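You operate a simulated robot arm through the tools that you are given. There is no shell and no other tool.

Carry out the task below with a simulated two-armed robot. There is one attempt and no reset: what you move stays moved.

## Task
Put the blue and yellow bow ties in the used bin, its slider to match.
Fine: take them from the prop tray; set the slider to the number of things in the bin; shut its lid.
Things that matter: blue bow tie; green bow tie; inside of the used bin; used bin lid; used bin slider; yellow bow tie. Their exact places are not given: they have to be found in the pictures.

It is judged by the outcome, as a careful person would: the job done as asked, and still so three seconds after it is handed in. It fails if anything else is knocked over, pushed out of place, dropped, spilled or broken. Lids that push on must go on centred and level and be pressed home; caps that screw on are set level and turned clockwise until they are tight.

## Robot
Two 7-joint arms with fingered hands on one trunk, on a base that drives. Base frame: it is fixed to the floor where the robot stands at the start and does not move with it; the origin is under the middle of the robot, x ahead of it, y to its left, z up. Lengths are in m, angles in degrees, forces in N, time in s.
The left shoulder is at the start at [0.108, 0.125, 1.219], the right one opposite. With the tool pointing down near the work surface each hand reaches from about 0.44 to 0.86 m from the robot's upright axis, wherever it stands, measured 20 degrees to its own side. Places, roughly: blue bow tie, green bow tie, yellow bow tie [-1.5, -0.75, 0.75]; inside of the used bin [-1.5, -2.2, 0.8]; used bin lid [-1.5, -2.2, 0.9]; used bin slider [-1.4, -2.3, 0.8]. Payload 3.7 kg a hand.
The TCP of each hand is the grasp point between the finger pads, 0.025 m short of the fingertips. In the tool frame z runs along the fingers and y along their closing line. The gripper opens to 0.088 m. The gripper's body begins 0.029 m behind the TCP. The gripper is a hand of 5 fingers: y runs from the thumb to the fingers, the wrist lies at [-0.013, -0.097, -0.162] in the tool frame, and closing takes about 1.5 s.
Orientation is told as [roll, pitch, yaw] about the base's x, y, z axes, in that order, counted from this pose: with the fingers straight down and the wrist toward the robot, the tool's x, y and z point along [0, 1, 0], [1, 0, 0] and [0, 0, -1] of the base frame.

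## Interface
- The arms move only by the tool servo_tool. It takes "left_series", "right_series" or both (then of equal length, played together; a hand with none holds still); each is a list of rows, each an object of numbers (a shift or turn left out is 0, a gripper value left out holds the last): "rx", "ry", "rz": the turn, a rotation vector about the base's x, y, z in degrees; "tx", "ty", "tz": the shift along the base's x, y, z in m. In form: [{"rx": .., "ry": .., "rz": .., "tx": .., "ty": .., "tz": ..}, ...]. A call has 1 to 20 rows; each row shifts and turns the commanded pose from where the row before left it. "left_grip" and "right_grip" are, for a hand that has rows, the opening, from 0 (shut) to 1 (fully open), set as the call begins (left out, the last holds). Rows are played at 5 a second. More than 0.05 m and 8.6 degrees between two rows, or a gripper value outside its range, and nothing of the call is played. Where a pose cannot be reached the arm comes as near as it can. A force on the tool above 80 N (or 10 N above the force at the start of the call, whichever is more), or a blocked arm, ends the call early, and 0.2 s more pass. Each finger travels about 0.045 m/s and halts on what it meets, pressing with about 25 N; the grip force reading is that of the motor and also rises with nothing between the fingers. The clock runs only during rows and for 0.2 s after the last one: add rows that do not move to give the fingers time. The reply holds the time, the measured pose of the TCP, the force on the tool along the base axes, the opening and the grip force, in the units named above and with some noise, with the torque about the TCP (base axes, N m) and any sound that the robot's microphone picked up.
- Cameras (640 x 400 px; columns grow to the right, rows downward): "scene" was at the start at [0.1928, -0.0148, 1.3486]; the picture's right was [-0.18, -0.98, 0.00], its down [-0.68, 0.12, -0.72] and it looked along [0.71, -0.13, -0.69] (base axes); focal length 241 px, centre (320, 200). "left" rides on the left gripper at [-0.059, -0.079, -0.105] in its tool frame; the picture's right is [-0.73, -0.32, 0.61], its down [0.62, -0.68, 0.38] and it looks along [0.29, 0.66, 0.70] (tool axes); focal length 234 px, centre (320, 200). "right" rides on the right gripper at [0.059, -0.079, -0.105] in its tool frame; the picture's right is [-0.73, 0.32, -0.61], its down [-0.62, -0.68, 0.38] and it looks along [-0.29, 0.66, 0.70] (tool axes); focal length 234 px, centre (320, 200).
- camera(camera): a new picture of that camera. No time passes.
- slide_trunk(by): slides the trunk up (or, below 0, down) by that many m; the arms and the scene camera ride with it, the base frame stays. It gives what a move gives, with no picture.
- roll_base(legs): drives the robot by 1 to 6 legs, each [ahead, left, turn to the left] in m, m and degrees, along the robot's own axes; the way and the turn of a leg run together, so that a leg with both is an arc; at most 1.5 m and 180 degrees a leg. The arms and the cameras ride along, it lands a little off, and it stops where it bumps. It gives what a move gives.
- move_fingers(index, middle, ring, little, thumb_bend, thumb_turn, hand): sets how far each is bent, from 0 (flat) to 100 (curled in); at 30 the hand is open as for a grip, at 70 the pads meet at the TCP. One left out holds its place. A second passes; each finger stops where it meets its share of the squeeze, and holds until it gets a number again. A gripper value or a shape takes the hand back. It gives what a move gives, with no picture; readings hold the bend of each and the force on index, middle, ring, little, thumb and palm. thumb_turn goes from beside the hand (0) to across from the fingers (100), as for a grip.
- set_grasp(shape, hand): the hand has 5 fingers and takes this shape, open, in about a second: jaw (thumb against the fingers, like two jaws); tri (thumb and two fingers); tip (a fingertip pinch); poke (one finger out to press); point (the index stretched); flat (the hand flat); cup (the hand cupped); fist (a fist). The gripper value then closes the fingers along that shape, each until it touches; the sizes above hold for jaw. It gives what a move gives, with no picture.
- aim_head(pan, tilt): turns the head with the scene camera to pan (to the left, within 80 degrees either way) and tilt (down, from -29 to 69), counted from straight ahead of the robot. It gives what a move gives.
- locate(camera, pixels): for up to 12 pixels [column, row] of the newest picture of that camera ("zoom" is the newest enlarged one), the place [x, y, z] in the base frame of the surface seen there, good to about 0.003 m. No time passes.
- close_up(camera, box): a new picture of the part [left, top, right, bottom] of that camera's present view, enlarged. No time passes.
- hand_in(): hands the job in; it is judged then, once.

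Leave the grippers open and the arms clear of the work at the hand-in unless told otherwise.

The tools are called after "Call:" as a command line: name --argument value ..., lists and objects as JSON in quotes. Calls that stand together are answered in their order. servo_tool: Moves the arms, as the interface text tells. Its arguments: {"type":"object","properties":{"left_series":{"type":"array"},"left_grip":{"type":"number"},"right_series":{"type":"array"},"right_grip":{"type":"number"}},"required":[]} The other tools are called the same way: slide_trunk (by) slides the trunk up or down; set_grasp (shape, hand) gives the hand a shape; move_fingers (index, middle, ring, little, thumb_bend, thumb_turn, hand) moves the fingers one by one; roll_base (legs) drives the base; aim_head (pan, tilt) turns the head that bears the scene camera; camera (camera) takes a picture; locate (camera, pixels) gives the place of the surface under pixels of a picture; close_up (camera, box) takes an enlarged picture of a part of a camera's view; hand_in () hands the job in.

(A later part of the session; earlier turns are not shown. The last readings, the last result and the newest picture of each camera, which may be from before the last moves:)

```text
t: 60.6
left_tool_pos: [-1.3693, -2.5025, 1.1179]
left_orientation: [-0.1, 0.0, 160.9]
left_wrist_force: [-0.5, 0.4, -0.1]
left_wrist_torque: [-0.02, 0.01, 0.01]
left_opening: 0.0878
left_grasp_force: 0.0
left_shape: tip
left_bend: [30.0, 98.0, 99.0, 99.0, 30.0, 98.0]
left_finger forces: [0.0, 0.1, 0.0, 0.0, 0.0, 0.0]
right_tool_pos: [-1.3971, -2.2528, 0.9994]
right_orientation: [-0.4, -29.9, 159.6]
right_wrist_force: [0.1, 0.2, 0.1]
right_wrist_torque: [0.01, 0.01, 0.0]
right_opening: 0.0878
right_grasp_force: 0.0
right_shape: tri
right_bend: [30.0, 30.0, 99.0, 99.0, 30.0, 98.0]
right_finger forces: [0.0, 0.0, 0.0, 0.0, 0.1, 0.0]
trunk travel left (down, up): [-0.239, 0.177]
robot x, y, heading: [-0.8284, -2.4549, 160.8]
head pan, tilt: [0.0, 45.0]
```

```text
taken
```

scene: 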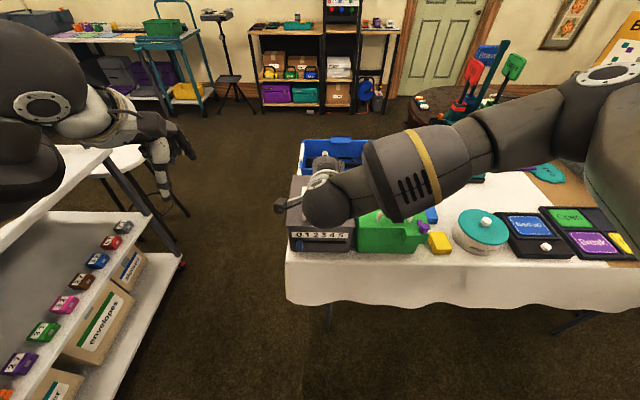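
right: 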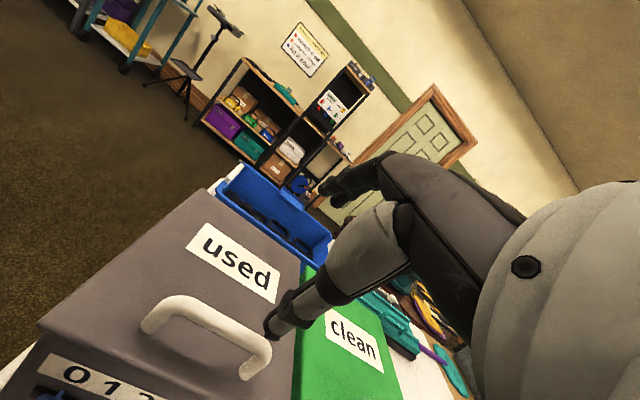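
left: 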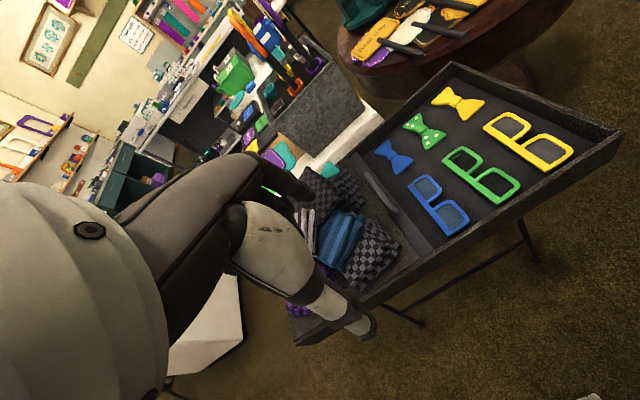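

The hand is above the handle. At this tilt a fully open thumb would hit the lid edge, so I'll pre-close to ~0.05 m and look.

Call:
servo_tool --right_series '[{}, {}, {}, {}, {}]' --right_grip 0.6

Call:
camera --camera "right"

Call:
close_up --camera "scene" --box '[260, 130, 400, 260]'

```text
t: 61.8
left_tool_pos: [-1.3675, -2.5031, 1.1185]
left_orientation: [0.0, 0.0, 160.8]
left_wrist_force: [-0.2, 0.5, -0.1]
left_wrist_torque: [0.04, 0.03, -0.05]
left_opening: 0.0879
left_grasp_force: 0.0
left_shape: tip
left_bend: [30.0, 98.0, 99.0, 99.0, 30.0, 98.0]
left_finger forces: [0.0, 0.1, 0.0, 0.1, 0.0, 0.0]
right_tool_pos: [-1.3978, -2.2539, 0.9995]
right_orientation: [-0.5, -30.0, 159.7]
right_wrist_force: [0.2, -0.8, -0.6]
right_wrist_torque: [0.0, 0.01, 0.03]
right_opening: 0.0533
right_grasp_force: 0.0
right_shape: tri
right_bend: [73.0, 40.0, 99.0, 99.0, 64.0, 100.0]
right_finger forces: [0.0, 0.1, 0.1, 0.0, 0.0, 0.0]
trunk travel left (down, up): [-0.239, 0.177]
robot x, y, heading: [-0.8261, -2.4542, 160.7]
head pan, tilt: [0.0, 45.0]
```

```text
taken
```

right: 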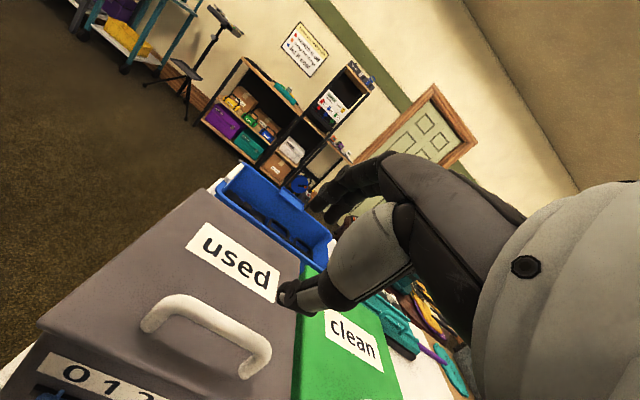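

```text
3.08 times, centred on (330, 195) of scene
```

zoom: 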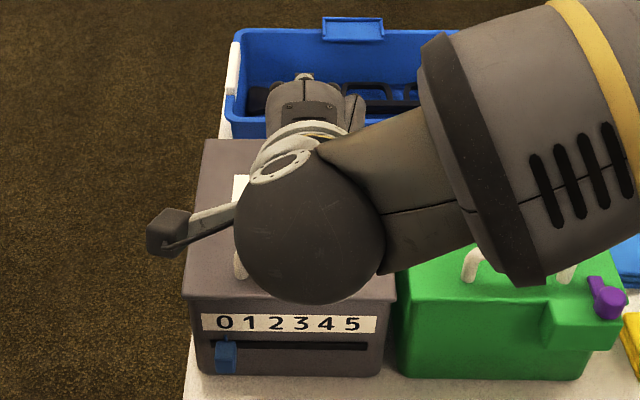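

The index closed further than the middle in "tri". I'll set the fingers individually to an even half-open pinch (index, middle, thumb 50).

Call:
move_fingers --hand "right" --index 50 --middle 50 --ring 99 --little 99 --thumb_bend 50 --thumb_turn 100

Call:
camera --camera "right"

Call:
close_up --camera "right" --box '[140, 130, 420, 400]'

```text
t: 62.8
left_tool_pos: [-1.3684, -2.5023, 1.1195]
left_orientation: [-0.1, 0.1, 161.0]
left_wrist_force: [0.6, 0.5, 1.0]
left_wrist_torque: [-0.04, -0.02, 0.0]
left_opening: 0.0878
left_grasp_force: 0.1
left_shape: tip
left_bend: [30.0, 98.0, 99.0, 99.0, 30.0, 98.0]
left_finger forces: [0.1, 0.0, 0.1, 0.1, 0.0, 0.0]
right_tool_pos: [-1.3971, -2.2532, 1.0002]
right_orientation: [-0.5, -29.9, 159.6]
right_wrist_force: [-0.4, -0.5, -0.5]
right_wrist_torque: [-0.03, -0.01, 0.03]
right_opening: 0.0408
right_grasp_force: 0.1
right_shape: fingers
right_bend: [50.0, 50.0, 99.0, 99.0, 50.0, 100.0]
right_finger forces: [0.0, 0.1, 0.0, 0.1, 0.0, 0.0]
trunk travel left (down, up): [-0.239, 0.177]
robot x, y, heading: [-0.8293, -2.4528, 160.9]
head pan, tilt: [0.0, 45.0]
```

```text
taken
```

right: 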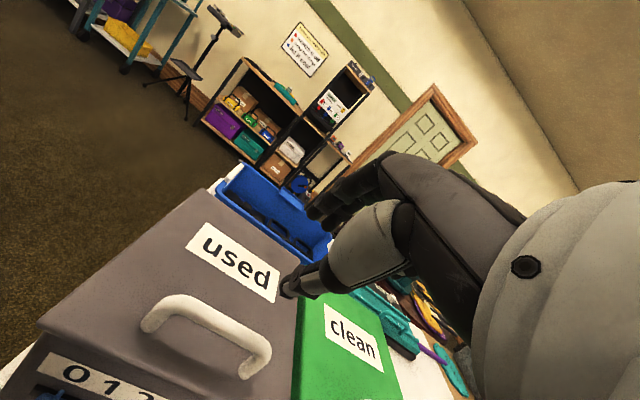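

```text
1.48 times, centred on (280, 265) of right
```

zoom: 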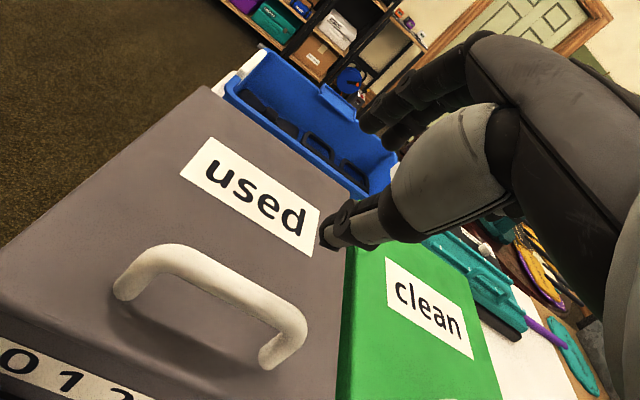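

I'll locate the thumb tip (325,235) and finger tips (370,125) of the zoom.

Call:
locate --camera "zoom" --pixels '[[325, 232], [330, 245], [350, 215], [368, 122], [400, 90], [385, 145], [210, 260], [140, 265], [300, 330]]'

```text
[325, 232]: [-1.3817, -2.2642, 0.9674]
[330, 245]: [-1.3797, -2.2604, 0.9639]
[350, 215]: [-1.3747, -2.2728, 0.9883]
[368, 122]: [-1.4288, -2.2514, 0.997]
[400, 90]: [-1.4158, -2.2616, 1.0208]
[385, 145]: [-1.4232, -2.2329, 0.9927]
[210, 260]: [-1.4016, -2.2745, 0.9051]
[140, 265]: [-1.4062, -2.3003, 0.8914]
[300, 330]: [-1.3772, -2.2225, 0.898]
```

Thumb tip is ~0.034 below and 0.018 on my side of the TCP; fingers 0.03 beyond. I'll lower so the bar lies between them (TCP ≈(-1.391,-2.259,0.909)).

Call:
servo_tool --right_series '[{"tx": 0.0012, "ty": -0.0012, "tz": -0.018}, {"tx": 0.0012, "ty": -0.0012, "tz": -0.018}, {"tx": 0.0012, "ty": -0.0012, "tz": -0.018}, {"tx": 0.0012, "ty": -0.0012, "tz": -0.018}, {"tx": 0.0012, "ty": -0.0012, "tz": -0.016}, {}]'

Call:
camera --camera "right"

Call:
close_up --camera "right" --box '[140, 130, 420, 400]'

```text
t: 64.2
left_tool_pos: [-1.368, -2.502, 1.1191]
left_orientation: [0.0, 0.0, 160.8]
left_wrist_force: [0.0, -0.7, 0.7]
left_wrist_torque: [0.0, 0.01, -0.05]
left_opening: 0.0878
left_grasp_force: 0.0
left_shape: tip
left_bend: [30.0, 98.0, 99.0, 99.0, 30.0, 98.0]
left_finger forces: [0.1, 0.1, 0.0, 0.0, 0.1, 0.0]
right_tool_pos: [-1.3892, -2.2592, 0.9121]
right_orientation: [-0.4, -29.8, 159.6]
right_wrist_force: [1.2, 0.7, 0.0]
right_wrist_torque: [-0.04, 0.04, 0.01]
right_opening: 0.0408
right_grasp_force: 0.1
right_shape: fingers
right_bend: [50.0, 50.0, 99.0, 99.0, 50.0, 100.0]
right_finger forces: [0.1, 0.0, 0.1, 0.0, 0.0, 0.0]
trunk travel left (down, up): [-0.239, 0.177]
robot x, y, heading: [-0.8264, -2.455, 160.9]
head pan, tilt: [0.0, 45.0]
```

```text
taken
```

right: 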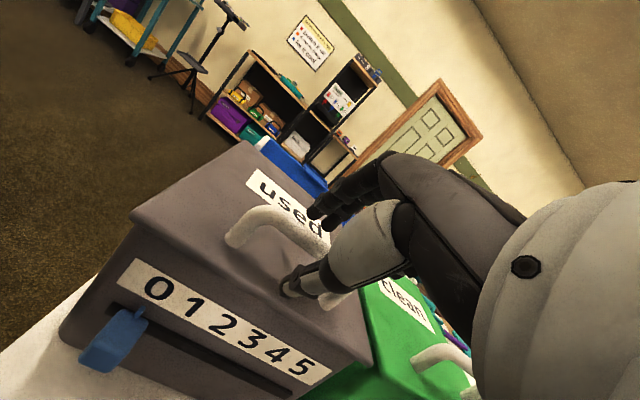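

```text
1.48 times, centred on (280, 265) of right
```

zoom: 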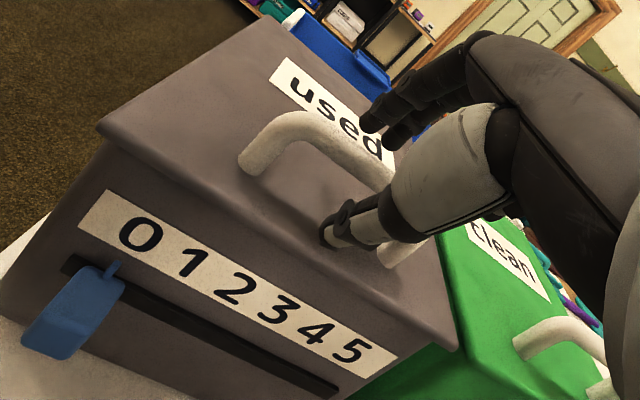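

The bar passes between the thumb and fingers. I'll close index, middle and thumb on it.

Call:
move_fingers --hand "right" --index 80 --middle 80 --thumb_bend 80

Call:
close_up --camera "right" --box '[140, 130, 420, 400]'

```text
t: 65.2
left_tool_pos: [-1.3702, -2.5009, 1.1188]
left_orientation: [0.0, 0.2, 160.9]
left_wrist_force: [0.7, -0.7, -0.1]
left_wrist_torque: [0.0, 0.03, 0.01]
left_opening: 0.0878
left_grasp_force: 0.1
left_shape: tip
left_bend: [30.0, 98.0, 99.0, 99.0, 30.0, 98.0]
left_finger forces: [0.0, 0.0, 0.0, 0.1, 0.0, 0.1]
right_tool_pos: [-1.3922, -2.2587, 0.913]
right_orientation: [-0.4, -29.8, 159.6]
right_wrist_force: [-11.1, 4.1, -2.6]
right_wrist_torque: [0.05, 0.1, 0.03]
right_opening: 0.0
right_grasp_force: 12.9
right_shape: fingers
right_bend: [75.0, 73.0, 99.0, 99.0, 73.0, 100.0]
right_finger forces: [9.5, 8.3, 0.0, 0.0, 8.7, 0.0]
trunk travel left (down, up): [-0.239, 0.177]
robot x, y, heading: [-0.829, -2.4555, 160.9]
head pan, tilt: [0.0, 45.0]
```

```text
1.48 times, centred on (280, 265) of right
```

zoom: 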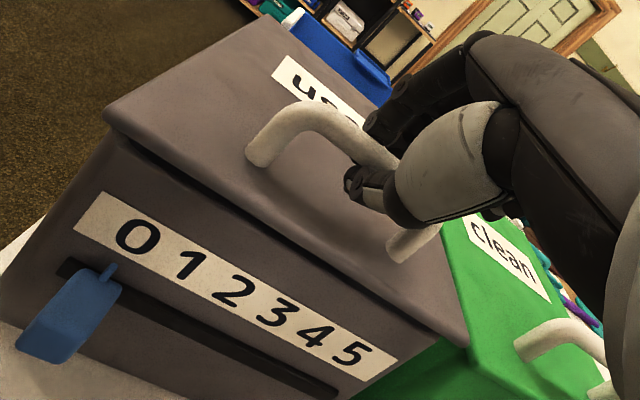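

Gripped: about 9 N on each finger. I'll lift gently about 5° along the lid's arc and check whether it is hinged.

Call:
servo_tool --right_series '[{"tx": -0.003, "ty": 0.0011, "tz": 0.005, "rx": -0.6, "ry": -1.6}, {"tx": -0.0015, "ty": 0.0006, "tz": 0.005, "rx": -0.6, "ry": -1.6}, {"tx": -0.0015, "ty": 0.0006, "tz": 0.005, "rx": -0.6, "ry": -1.6}, {}, {}]'

Call:
close_up --camera "right" --box '[40, 60, 420, 400]'

Call:
close_up --camera "scene" --box '[260, 130, 400, 260]'

```text
t: 66.4
left_tool_pos: [-1.3687, -2.5006, 1.1191]
left_orientation: [0.0, 0.0, 160.9]
left_wrist_force: [-0.2, -0.3, 0.6]
left_wrist_torque: [-0.03, 0.04, 0.03]
left_opening: 0.0879
left_grasp_force: 0.0
left_shape: tip
left_bend: [30.0, 98.0, 99.0, 99.0, 30.0, 98.0]
left_finger forces: [0.0, 0.1, 0.1, 0.0, 0.0, 0.0]
right_tool_pos: [-1.3955, -2.2572, 0.9266]
right_orientation: [-0.5, -24.8, 159.7]
right_wrist_force: [-5.7, 3.8, -2.4]
right_wrist_torque: [0.04, 0.02, 0.03]
right_opening: 0.0
right_grasp_force: 11.4
right_shape: fingers
right_bend: [75.0, 74.0, 99.0, 99.0, 73.0, 100.0]
right_finger forces: [7.3, 6.6, 0.0, 0.1, 8.8, 0.0]
trunk travel left (down, up): [-0.239, 0.177]
robot x, y, heading: [-0.8294, -2.4558, 161.0]
head pan, tilt: [0.0, 45.0]
```

```text
1.18 times, centred on (230, 230) of right
```

zoom: 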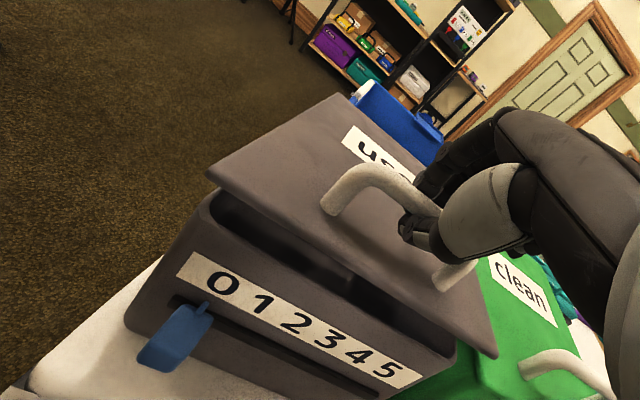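

```text
3.08 times, centred on (330, 195) of scene
```

zoom: 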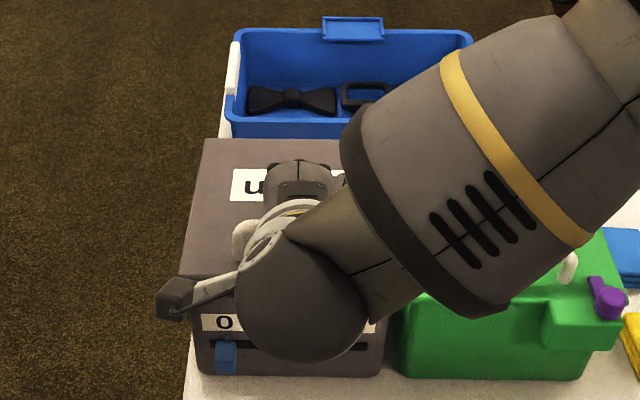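

The lid tilts up at the front: hinged at the back. I'll continue along the arc to about 40°.

Call:
servo_tool --right_series '[{"tx": -0.0048, "ty": 0.0018, "tz": 0.0141, "rx": -1.75, "ry": -4.68}, {"tx": -0.0067, "ty": 0.0025, "tz": 0.0134, "rx": -1.75, "ry": -4.68}, {"tx": -0.0067, "ty": 0.0025, "tz": 0.0134, "rx": -1.75, "ry": -4.68}, {"tx": -0.0088, "ty": 0.0033, "tz": 0.012, "rx": -1.75, "ry": -4.68}, {"tx": -0.0088, "ty": 0.0033, "tz": 0.012, "rx": -1.75, "ry": -4.68}, {"tx": -0.0106, "ty": 0.004, "tz": 0.0102, "rx": -1.75, "ry": -4.68}, {"tx": -0.0106, "ty": 0.004, "tz": 0.0102, "rx": -1.75, "ry": -4.68}, {}, {}]'

Call:
camera --camera "scene"

Call:
camera --camera "right"

Call:
camera --camera "left"

```text
t: 68.4
left_tool_pos: [-1.3688, -2.502, 1.1187]
left_orientation: [0.0, 0.1, 160.9]
left_wrist_force: [0.0, 0.5, 0.3]
left_wrist_torque: [0.01, 0.0, 0.02]
left_opening: 0.0878
left_grasp_force: 0.3
left_shape: tip
left_bend: [30.0, 98.0, 99.0, 99.0, 30.0, 98.0]
left_finger forces: [0.0, 0.0, 0.1, 0.0, 0.0, 0.0]
right_tool_pos: [-1.4533, -2.2355, 1.0117]
right_orientation: [-0.5, 10.3, 159.5]
right_wrist_force: [-5.8, 1.5, -7.4]
right_wrist_torque: [0.01, 0.02, 0.01]
right_opening: 0.0
right_grasp_force: 2.7
right_shape: fingers
right_bend: [76.0, 74.0, 99.0, 99.0, 74.0, 100.0]
right_finger forces: [0.0, 6.1, 0.0, 0.0, 0.0, 0.1]
trunk travel left (down, up): [-0.239, 0.177]
robot x, y, heading: [-0.8288, -2.4553, 161.0]
head pan, tilt: [0.0, 45.0]
```

```text
taken
```

scene: 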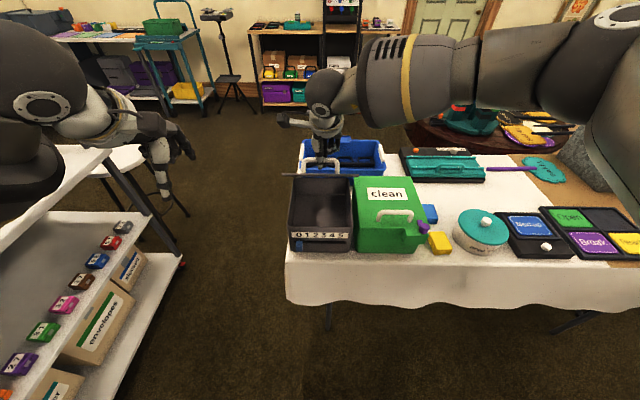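

```text
taken
```

right: 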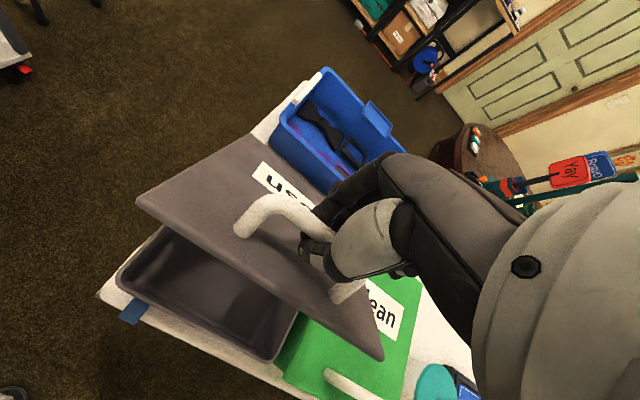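

```text
taken
```

left: 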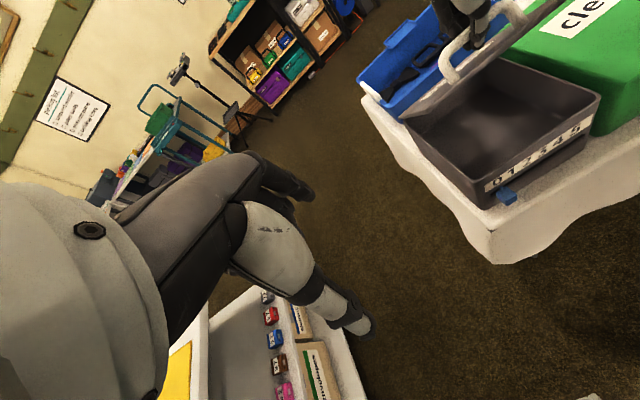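

The lid is up ~40° and the bin looks empty. The grip is looser (mostly the middle finger), so I'll check closely.

Call:
close_up --camera "left" --box '[350, 0, 640, 220]'

Call:
close_up --camera "scene" --box '[270, 60, 410, 260]'

Call:
close_up --camera "right" --box '[100, 60, 420, 380]'

```text
1.82 times, centred on (495, 110) of left
```

zoom: 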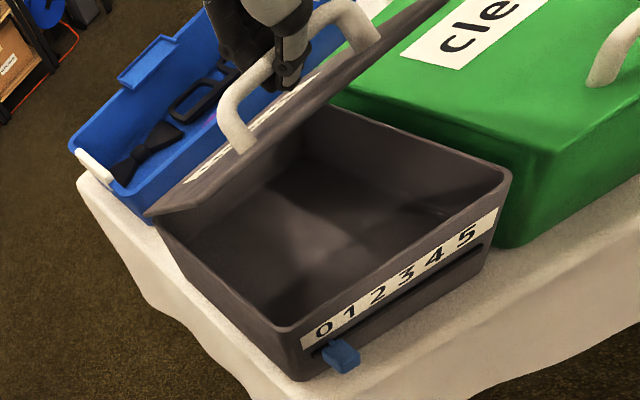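

```text
2.00 times, centred on (340, 160) of scene
```

zoom: 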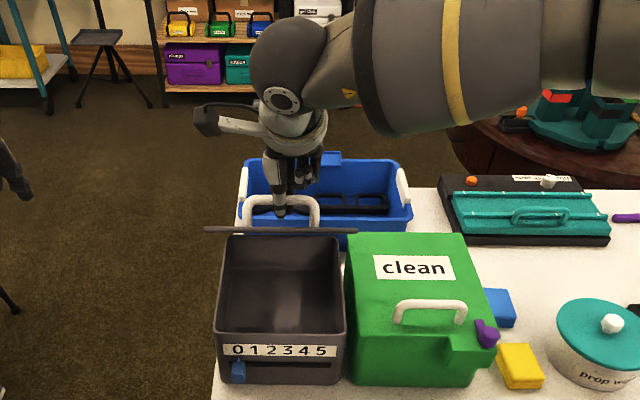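

```text
1.25 times, centred on (260, 220) of right
```

zoom: 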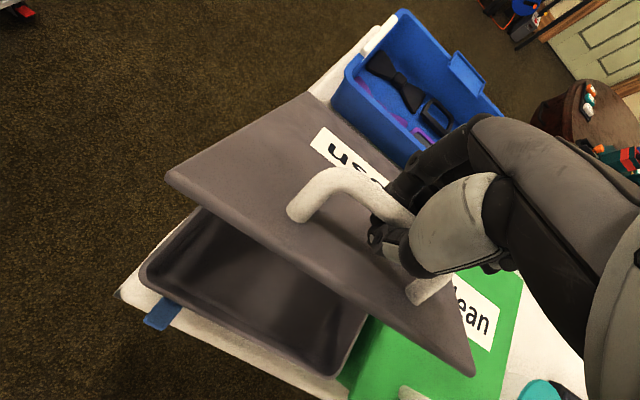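

The used bin is empty and the lid stands at ~40°. I'll continue the arc to ~60°, tilting the hand less, watching the force.

Call:
servo_tool --right_series '[{"tx": -0.0125, "ty": 0.0047, "tz": 0.008, "rx": -1.2, "ry": -3.2}, {"tx": -0.0125, "ty": 0.0047, "tz": 0.008, "rx": -1.2, "ry": -3.2}, {"tx": -0.0135, "ty": 0.0051, "tz": 0.0056, "rx": -1.2, "ry": -3.2}, {"tx": -0.0135, "ty": 0.0051, "tz": 0.0056, "rx": -1.2, "ry": -3.2}, {}, {}]'

Call:
camera --camera "scene"

Call:
close_up --camera "left" --box '[350, 0, 640, 220]'

Call:
close_up --camera "right" --box '[100, 60, 420, 380]'

```text
t: 69.8
left_tool_pos: [-1.3691, -2.5025, 1.1193]
left_orientation: [0.0, -0.1, 160.9]
left_wrist_force: [0.1, 0.6, -0.1]
left_wrist_torque: [0.02, -0.01, -0.02]
left_opening: 0.088
left_grasp_force: 0.1
left_shape: tip
left_bend: [30.0, 98.0, 99.0, 99.0, 30.0, 98.0]
left_finger forces: [0.0, 0.1, 0.0, 0.0, 0.0, 0.0]
right_tool_pos: [-1.5051, -2.2167, 1.0409]
right_orientation: [-0.2, 23.9, 159.7]
right_wrist_force: [-0.4, 0.0, -2.6]
right_wrist_torque: [-0.05, 0.03, 0.01]
right_opening: 0.0
right_grasp_force: 2.2
right_shape: fingers
right_bend: [76.0, 75.0, 99.0, 99.0, 74.0, 100.0]
right_finger forces: [0.0, 3.9, 0.0, 0.0, 0.1, 0.1]
trunk travel left (down, up): [-0.239, 0.177]
robot x, y, heading: [-0.8254, -2.4506, 160.8]
head pan, tilt: [0.0, 45.0]
```

```text
taken
```

scene: 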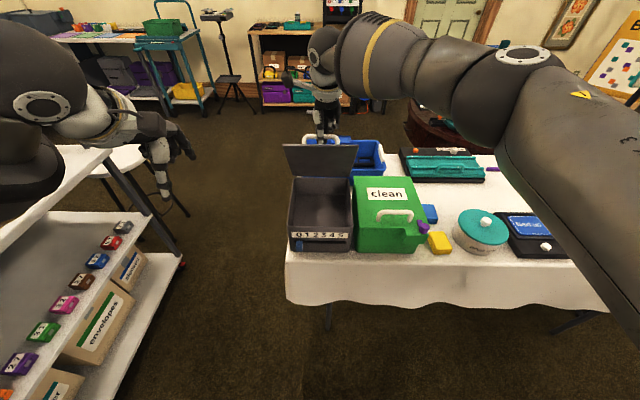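

```text
1.82 times, centred on (495, 110) of left
```

zoom: 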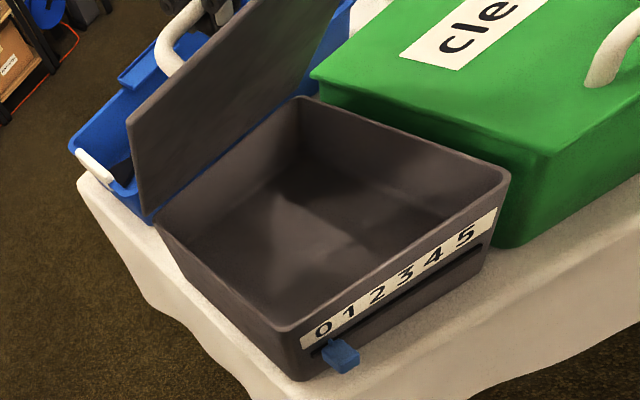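

```text
1.25 times, centred on (260, 220) of right
```

zoom: 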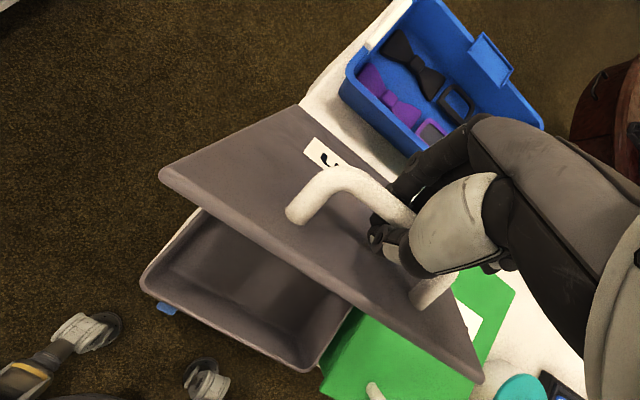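

Smooth: lid ~60°, bin clearly empty inside. Continue the arc toward ~80°.

Call:
servo_tool --right_series '[{"tx": -0.014, "ty": 0.0052, "tz": 0.0031, "rx": -1.2, "ry": -3.2}, {"tx": -0.014, "ty": 0.0052, "tz": 0.0031, "rx": -1.2, "ry": -3.2}, {"tx": -0.0142, "ty": 0.0053, "tz": 0.0005, "rx": -1.2, "ry": -3.2}, {"tx": -0.0142, "ty": 0.0053, "tz": 0.0005, "rx": -1.2, "ry": -3.2}, {}, {}]'

Call:
camera --camera "scene"

Call:
close_up --camera "left" --box '[350, 0, 640, 220]'

Call:
close_up --camera "right" --box '[100, 60, 420, 380]'

```text
t: 71.2
left_tool_pos: [-1.3726, -2.5015, 1.116]
left_orientation: [0.0, 0.3, 160.8]
left_wrist_force: [0.9, -0.7, -0.7]
left_wrist_torque: [0.01, 0.03, -0.02]
left_opening: 0.0877
left_grasp_force: 0.1
left_shape: tip
left_bend: [30.0, 98.0, 99.0, 99.0, 30.0, 98.0]
left_finger forces: [0.0, 0.1, 0.1, 0.0, 0.0, 0.0]
right_tool_pos: [-1.4931, -2.2173, 1.0502]
right_orientation: [-0.5, 38.0, 159.5]
right_wrist_force: [-13.6, 1.9, -35.4]
right_wrist_torque: [-0.07, -0.08, 0.0]
right_opening: 0.0
right_grasp_force: 19.3
right_shape: fingers
right_bend: [75.0, 73.0, 99.0, 99.0, 78.0, 100.0]
right_finger forces: [22.4, 15.9, 0.0, 0.0, 0.0, 0.1]
right hand out of reach, approached as far as the arm can: row 2, 3, 4
trunk travel left (down, up): [-0.239, 0.177]
robot x, y, heading: [-0.8271, -2.454, 160.9]
head pan, tilt: [0.0, 45.0]
```

```text
taken
```

scene: 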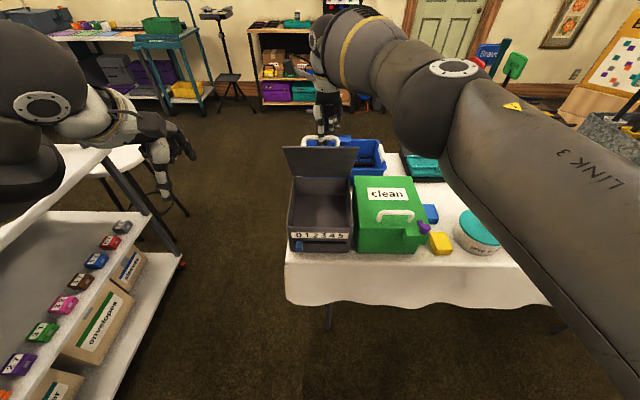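

```text
1.82 times, centred on (495, 110) of left
```

zoom: 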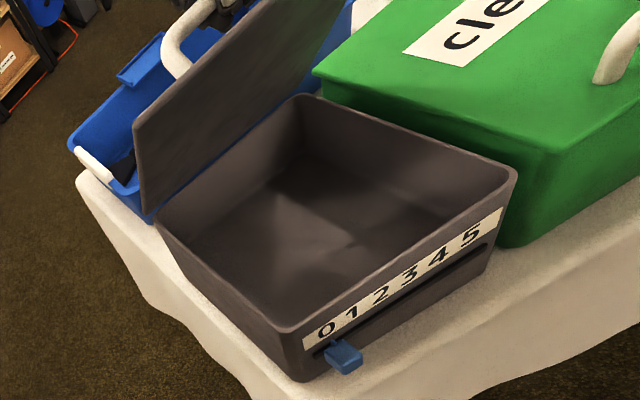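

```text
1.25 times, centred on (260, 220) of right
```

zoom: 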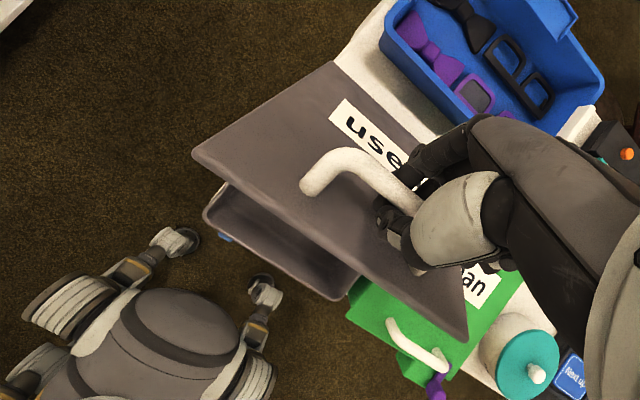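

The hand went out of reach at that steep tilt and is pulling up (35 N). I'll undo the tilt right away and ease down slightly.

Call:
servo_tool --right_series '[{"rx": 2.45, "ry": 6.55, "tz": -0.005}, {"rx": 2.45, "ry": 6.55, "tz": -0.004}, {}]'

Call:
camera --camera "scene"

```text
t: 72.0
left_tool_pos: [-1.371, -2.5023, 1.1184]
left_orientation: [0.0, 0.3, 160.8]
left_wrist_force: [0.4, -0.2, 0.9]
left_wrist_torque: [0.02, -0.01, 0.0]
left_opening: 0.0879
left_grasp_force: 0.0
left_shape: tip
left_bend: [30.0, 98.0, 99.0, 99.0, 30.0, 98.0]
left_finger forces: [0.0, 0.0, 0.0, 0.1, 0.0, 0.0]
right_tool_pos: [-1.4915, -2.2197, 1.0447]
right_orientation: [-0.4, 23.8, 159.5]
right_wrist_force: [-10.4, -0.2, -23.2]
right_wrist_torque: [-0.12, -0.16, 0.03]
right_opening: 0.0
right_grasp_force: 11.2
right_shape: fingers
right_bend: [75.0, 74.0, 99.0, 99.0, 78.0, 100.0]
right_finger forces: [9.7, 13.0, 0.0, 0.1, 0.1, 0.1]
trunk travel left (down, up): [-0.239, 0.177]
robot x, y, heading: [-0.8262, -2.4519, 161.0]
head pan, tilt: [0.0, 45.0]
```

```text
taken
```

scene: 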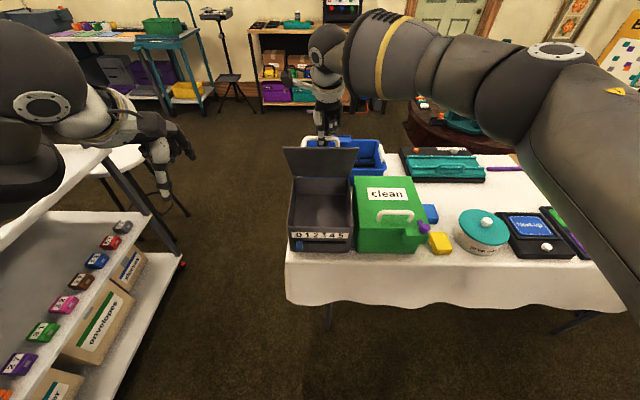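

Commands continue from the reached pose. Force is still -23 N; I'll move forward and down onto the arc to unload it.

Call:
servo_tool --right_series '[{"tx": -0.007, "ty": 0.0025, "tz": -0.004, "rx": 0.35, "ry": 0.94}, {"tx": -0.007, "ty": 0.0025, "tz": -0.003, "rx": 0.35, "ry": 0.94}, {}]'

Call:
camera --camera "scene"

Call:
close_up --camera "left" --box '[350, 0, 640, 220]'

```text
t: 72.8
left_tool_pos: [-1.3693, -2.5028, 1.1192]
left_orientation: [-0.1, -0.1, 160.9]
left_wrist_force: [0.1, 0.3, -0.5]
left_wrist_torque: [-0.01, -0.04, 0.04]
left_opening: 0.0878
left_grasp_force: 0.2
left_shape: tip
left_bend: [30.0, 98.0, 99.0, 99.0, 30.0, 98.0]
left_finger forces: [0.1, 0.0, 0.0, 0.0, 0.0, 0.0]
right_tool_pos: [-1.5023, -2.2152, 1.0428]
right_orientation: [-0.4, 21.5, 159.5]
right_wrist_force: [-0.7, -0.1, -1.8]
right_wrist_torque: [-0.01, -0.02, 0.02]
right_opening: 0.0
right_grasp_force: 0.4
right_shape: fingers
right_bend: [75.0, 75.0, 99.0, 99.0, 77.0, 100.0]
right_finger forces: [0.0, 1.0, 0.0, 0.0, 0.1, 0.1]
trunk travel left (down, up): [-0.239, 0.177]
robot x, y, heading: [-0.8246, -2.4543, 160.9]
head pan, tilt: [0.0, 45.0]
```

```text
taken
```

scene: 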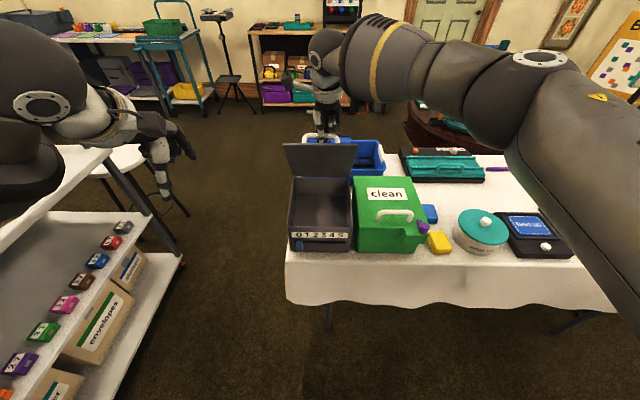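

```text
1.82 times, centred on (495, 110) of left
```

zoom: 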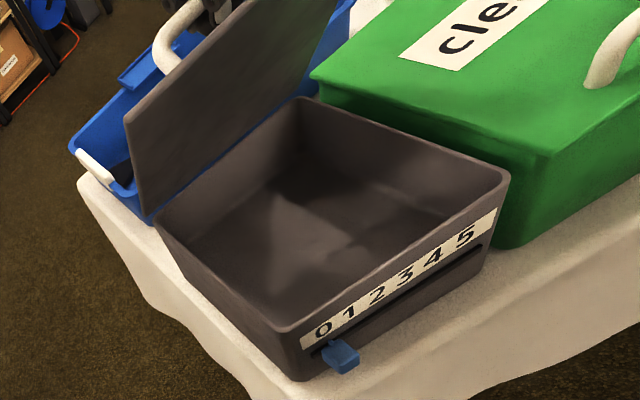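

Unloaded (‑1.8 N) with the lid ~62° and the bin unmoved. I'll continue forward in small rows while tilting the hand back to stay reachable.

Call:
servo_tool --right_series '[{"tx": -0.0095, "ty": 0.0035, "tz": 0.0015, "rx": 0.7, "ry": 1.87}, {"tx": -0.0095, "ty": 0.0035, "tz": 0.0015, "rx": 0.7, "ry": 1.87}, {"tx": -0.0095, "ty": 0.0035, "tz": 0.001, "rx": 0.7, "ry": 1.87}, {}]'

Call:
camera --camera "scene"

Call:
close_up --camera "left" --box '[350, 0, 640, 220]'

Call:
close_up --camera "right" --box '[100, 60, 420, 380]'

```text
t: 73.8
left_tool_pos: [-1.3683, -2.5032, 1.1183]
left_orientation: [-0.1, 0.0, 160.9]
left_wrist_force: [-0.2, -0.4, -0.2]
left_wrist_torque: [-0.01, -0.02, -0.03]
left_opening: 0.0881
left_grasp_force: 0.0
left_shape: tip
left_bend: [30.0, 98.0, 99.0, 99.0, 30.0, 98.0]
left_finger forces: [0.0, 0.0, 0.1, 0.0, 0.0, 0.1]
right_tool_pos: [-1.5313, -2.2049, 1.0456]
right_orientation: [-0.3, 15.5, 159.7]
right_wrist_force: [0.6, -0.8, 0.3]
right_wrist_torque: [0.04, -0.06, 0.01]
right_opening: 0.0002
right_grasp_force: 0.1
right_shape: fingers
right_bend: [75.0, 75.0, 99.0, 99.0, 77.0, 100.0]
right_finger forces: [0.0, 0.0, 0.1, 0.1, 0.1, 0.1]
trunk travel left (down, up): [-0.239, 0.177]
robot x, y, heading: [-0.8291, -2.4529, 160.6]
head pan, tilt: [0.0, 45.0]
```

```text
taken
```

scene: 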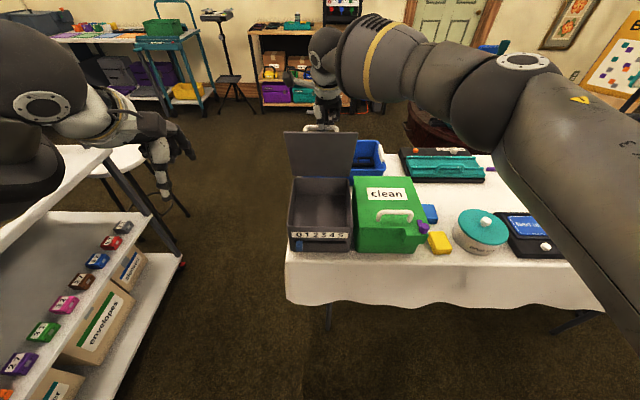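

```text
1.82 times, centred on (495, 110) of left
```

zoom: 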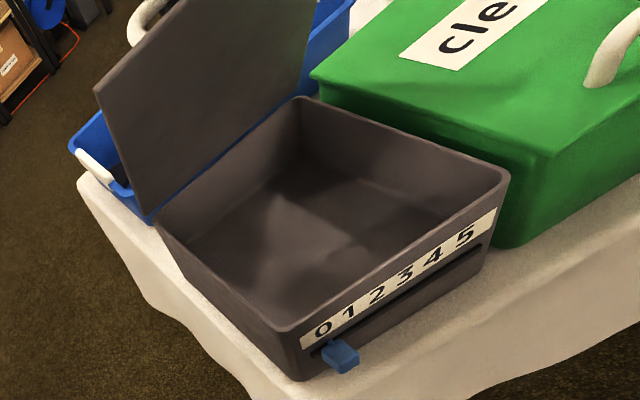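

```text
1.25 times, centred on (260, 220) of right
```

zoom: 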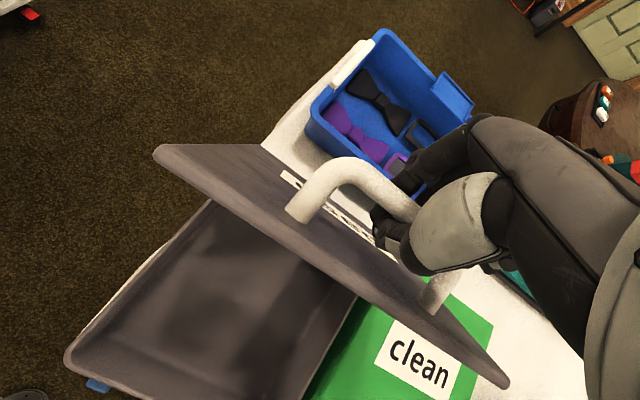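

Lid ~75°, forces ~0. Continue forward past vertical.

Call:
servo_tool --right_series '[{"tx": -0.0095, "ty": 0.0035, "tz": 0.0005, "rx": 0.7, "ry": 1.87}, {"tx": -0.0095, "ty": 0.0035, "tz": 0.0, "rx": 0.7, "ry": 1.87}, {"tx": -0.0095, "ty": 0.0035, "tz": -0.001, "rx": 0.7, "ry": 1.87}, {"tx": -0.0095, "ty": 0.0035, "tz": -0.001, "rx": 0.7, "ry": 1.87}, {}]'

Call:
camera --camera "scene"

Call:
close_up --camera "left" --box '[350, 0, 640, 220]'

Call:
close_up --camera "right" --box '[100, 60, 420, 380]'

```text
t: 75.0
left_tool_pos: [-1.368, -2.5023, 1.1183]
left_orientation: [-0.1, 0.0, 161.0]
left_wrist_force: [-0.4, -0.7, 0.7]
left_wrist_torque: [-0.01, 0.0, -0.01]
left_opening: 0.0877
left_grasp_force: 0.1
left_shape: tip
left_bend: [30.0, 98.0, 99.0, 99.0, 30.0, 98.0]
left_finger forces: [0.0, 0.0, 0.1, 0.0, 0.1, 0.0]
right_tool_pos: [-1.5682, -2.1911, 1.0442]
right_orientation: [-0.3, 7.5, 159.7]
right_wrist_force: [-0.3, -1.9, 5.6]
right_wrist_torque: [0.12, -0.06, 0.02]
right_opening: 0.0
right_grasp_force: 4.4
right_shape: fingers
right_bend: [75.0, 75.0, 99.0, 99.0, 77.0, 100.0]
right_finger forces: [0.0, 0.1, 6.5, 0.0, 1.4, 0.0]
trunk travel left (down, up): [-0.239, 0.177]
robot x, y, heading: [-0.8266, -2.455, 160.9]
head pan, tilt: [0.0, 45.0]
```

```text
taken
```

scene: 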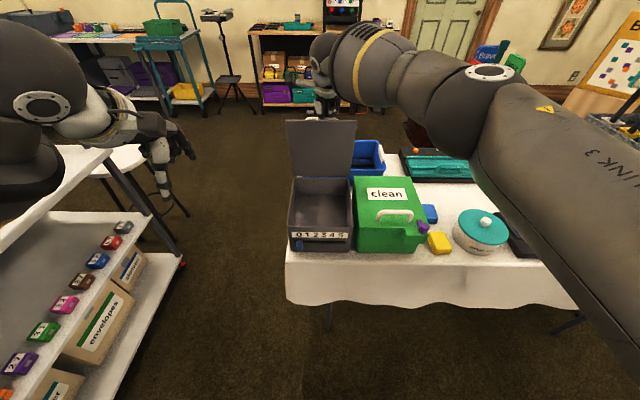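

```text
1.82 times, centred on (495, 110) of left
```

zoom: 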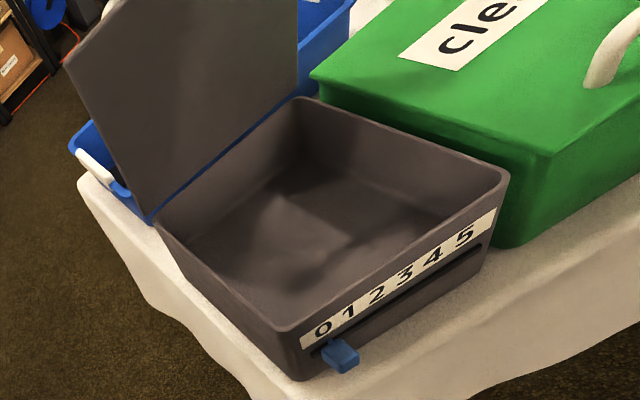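

```text
1.25 times, centred on (260, 220) of right
```

zoom: 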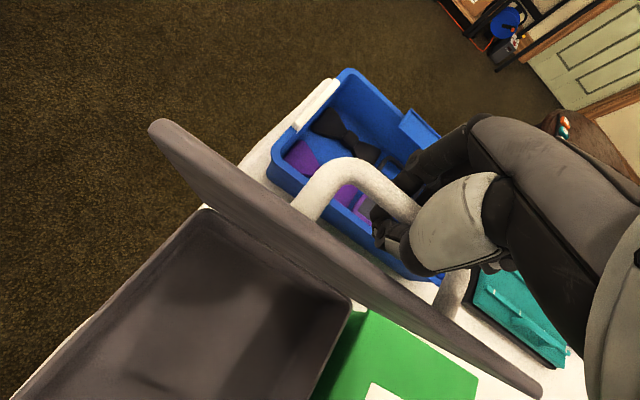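

The lid is near vertical. I'll measure it: top edge (320,123) vs hinge line (320,176).

Call:
locate --camera "scene" --pixels '[[300, 125], [340, 124], [300, 150], [340, 150], [300, 172], [345, 174], [320, 140]]'

```text
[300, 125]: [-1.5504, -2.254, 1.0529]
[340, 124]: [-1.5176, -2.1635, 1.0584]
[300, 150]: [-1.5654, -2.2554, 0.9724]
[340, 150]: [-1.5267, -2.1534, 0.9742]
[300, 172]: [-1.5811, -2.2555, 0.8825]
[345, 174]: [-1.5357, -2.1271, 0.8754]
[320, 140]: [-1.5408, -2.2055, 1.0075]
```

The lid is at ~81°. I'll ease up 3 mm and push on past vertical to ~97°.

Call:
servo_tool --right_series '[{"tz": 0.004}, {"tx": -0.0095, "ty": 0.0035, "tz": -0.001, "rx": 0.5, "ry": 1.4}, {"tx": -0.0095, "ty": 0.0035, "tz": -0.001, "rx": 0.5, "ry": 1.4}, {"tx": -0.0095, "ty": 0.0035, "tz": -0.002, "rx": 0.5, "ry": 1.4}, {}]'

Call:
camera --camera "scene"

Call:
close_up --camera "right" --box '[100, 60, 420, 380]'

Call:
locate --camera "scene" --pixels '[[300, 122], [340, 122], [300, 150], [340, 150], [300, 172], [345, 174]]'

```text
t: 76.2
left_tool_pos: [-1.3677, -2.5018, 1.1207]
left_orientation: [0.0, 0.1, 160.9]
left_wrist_force: [-0.8, -0.1, -0.6]
left_wrist_torque: [0.03, 0.0, 0.02]
left_opening: 0.0877
left_grasp_force: 0.1
left_shape: tip
left_bend: [30.0, 98.0, 99.0, 99.0, 30.0, 98.0]
left_finger forces: [0.0, 0.0, 0.0, 0.0, 0.0, 0.0]
right_tool_pos: [-1.5939, -2.1829, 1.0417]
right_orientation: [-0.2, 3.1, 159.6]
right_wrist_force: [-0.1, -1.4, 2.2]
right_wrist_torque: [0.0, -0.1, -0.01]
right_opening: 0.0
right_grasp_force: 2.5
right_shape: fingers
right_bend: [75.0, 76.0, 99.0, 99.0, 76.0, 100.0]
right_finger forces: [0.1, 0.0, 0.1, 0.0, 4.6, 0.1]
right hand out of reach, approached as far as the arm can: row 4
trunk travel left (down, up): [-0.239, 0.177]
robot x, y, heading: [-0.8275, -2.4527, 160.9]
head pan, tilt: [0.0, 45.0]
```

```text
taken
```

scene: 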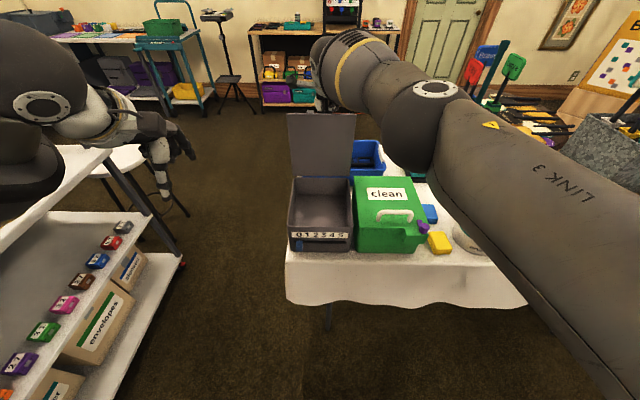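

```text
1.25 times, centred on (260, 220) of right
```

zoom: 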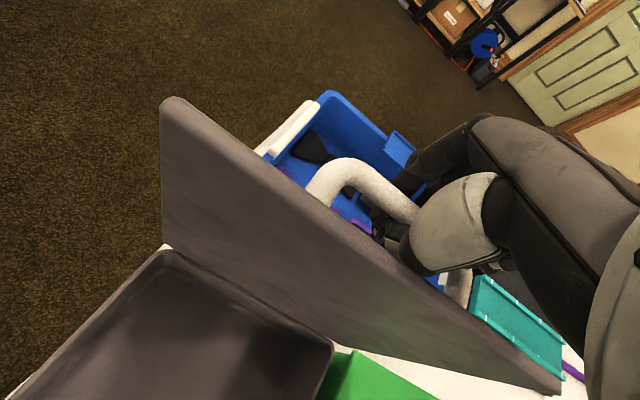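

```text
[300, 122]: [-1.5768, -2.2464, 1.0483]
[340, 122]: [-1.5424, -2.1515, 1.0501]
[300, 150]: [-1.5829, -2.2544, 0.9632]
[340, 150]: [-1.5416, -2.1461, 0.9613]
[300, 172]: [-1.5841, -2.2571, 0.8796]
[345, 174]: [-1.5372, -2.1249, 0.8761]
```

The lid is now ~89° and my arm is at its reach limit. The base still has room before the table, so I'll creep forward 3 cm to carry the lid past vertical.

Call:
roll_base --legs '[[0.03, 0, 0]]'

Call:
camera --camera "scene"

Call:
close_up --camera "right" --box '[100, 60, 420, 380]'

Call:
locate --camera "scene" --pixels '[[300, 122], [340, 122], [300, 150], [340, 150], [300, 172], [345, 174]]'

```text
t: 77.0
left_tool_pos: [-1.3974, -2.4921, 1.1187]
left_orientation: [0.0, 0.0, 160.8]
left_wrist_force: [0.0, 0.5, 0.1]
left_wrist_torque: [0.02, -0.02, -0.03]
left_opening: 0.0879
left_grasp_force: 0.1
left_shape: tip
left_bend: [30.0, 98.0, 99.0, 99.0, 30.0, 98.0]
left_finger forces: [0.0, 0.0, 0.0, 0.0, 0.1, 0.0]
right_tool_pos: [-1.6229, -2.1716, 1.0393]
right_orientation: [-0.2, 3.3, 159.5]
right_wrist_force: [2.9, -1.3, -4.7]
right_wrist_torque: [-0.1, -0.26, -0.01]
right_opening: 0.0
right_grasp_force: 12.7
right_shape: fingers
right_bend: [76.0, 76.0, 99.0, 99.0, 71.0, 100.0]
right_finger forces: [0.1, 4.0, 0.0, 0.0, 21.7, 0.0]
trunk travel left (down, up): [-0.239, 0.177]
robot x, y, heading: [-0.8557, -2.4426, 161.1]
head pan, tilt: [0.0, 45.0]
```

```text
taken
```

scene: 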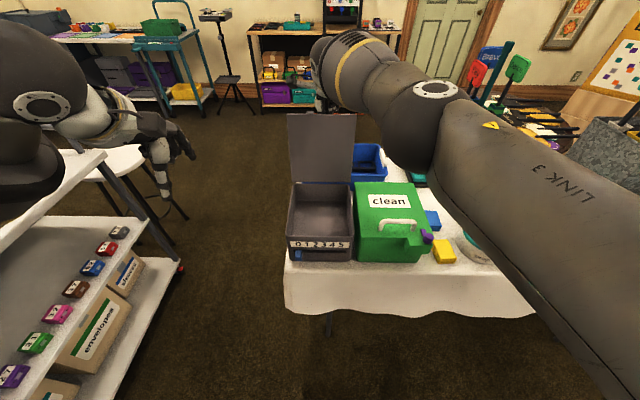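

```text
1.25 times, centred on (260, 220) of right
```

zoom: 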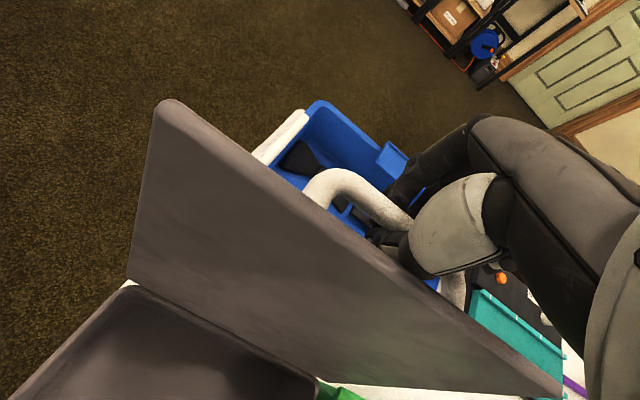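

```text
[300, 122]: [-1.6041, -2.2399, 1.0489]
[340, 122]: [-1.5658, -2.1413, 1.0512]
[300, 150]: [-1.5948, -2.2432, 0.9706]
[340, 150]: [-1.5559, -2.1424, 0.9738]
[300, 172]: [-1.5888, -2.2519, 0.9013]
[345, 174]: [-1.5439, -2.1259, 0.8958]
```

The lid is now ~97°, leaning back. I'll open index and middle and relax the thumb slightly, then check it stays.

Call:
move_fingers --hand "right" --index 40 --middle 40 --thumb_bend 69

Call:
close_up --camera "right" --box '[100, 60, 420, 380]'

Call:
camera --camera "scene"

Call:
locate --camera "scene" --pixels '[[300, 122], [340, 122], [300, 150], [340, 150], [300, 172], [345, 174]]'

```text
t: 78.0
left_tool_pos: [-1.3958, -2.4931, 1.1185]
left_orientation: [0.1, 0.0, 161.0]
left_wrist_force: [0.1, 0.0, 0.3]
left_wrist_torque: [0.01, 0.03, 0.0]
left_opening: 0.0876
left_grasp_force: 0.0
left_shape: tip
left_bend: [30.0, 98.0, 99.0, 99.0, 30.0, 98.0]
left_finger forces: [0.0, 0.0, 0.0, 0.1, 0.0, 0.0]
right_tool_pos: [-1.6211, -2.1718, 1.0401]
right_orientation: [-0.4, 3.1, 159.7]
right_wrist_force: [0.9, -0.7, -2.4]
right_wrist_torque: [0.01, -0.04, 0.01]
right_opening: 0.0339
right_grasp_force: 3.1
right_shape: fingers
right_bend: [40.0, 40.0, 99.0, 99.0, 67.0, 100.0]
right_finger forces: [0.1, 0.0, 0.1, 0.0, 5.1, 0.0]
trunk travel left (down, up): [-0.239, 0.177]
robot x, y, heading: [-0.8578, -2.4447, 160.8]
head pan, tilt: [0.0, 45.0]
```

```text
1.25 times, centred on (260, 220) of right
```

zoom: 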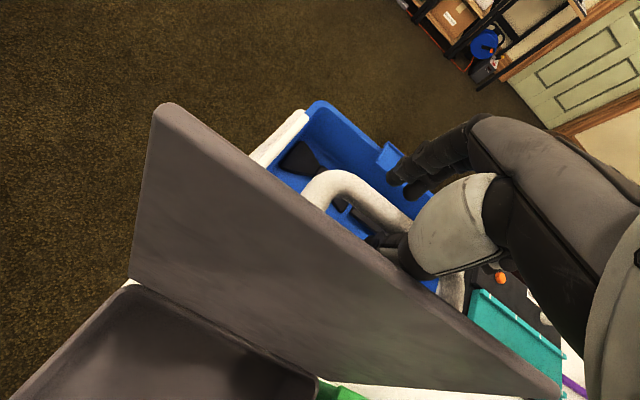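

```text
taken
```

scene: 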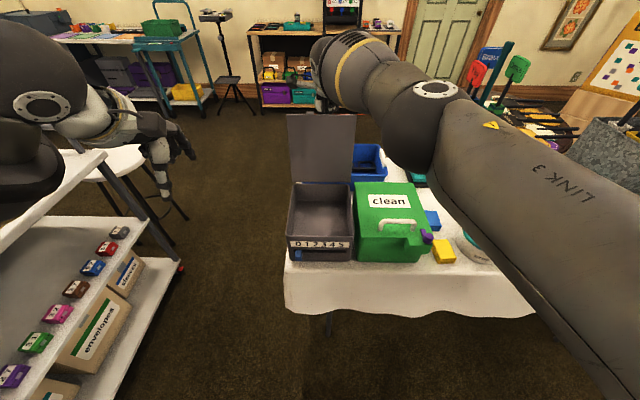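

```text
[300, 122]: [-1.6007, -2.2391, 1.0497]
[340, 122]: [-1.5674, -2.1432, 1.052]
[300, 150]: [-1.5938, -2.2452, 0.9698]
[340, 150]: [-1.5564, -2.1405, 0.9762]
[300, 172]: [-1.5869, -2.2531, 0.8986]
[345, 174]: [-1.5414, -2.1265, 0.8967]
```

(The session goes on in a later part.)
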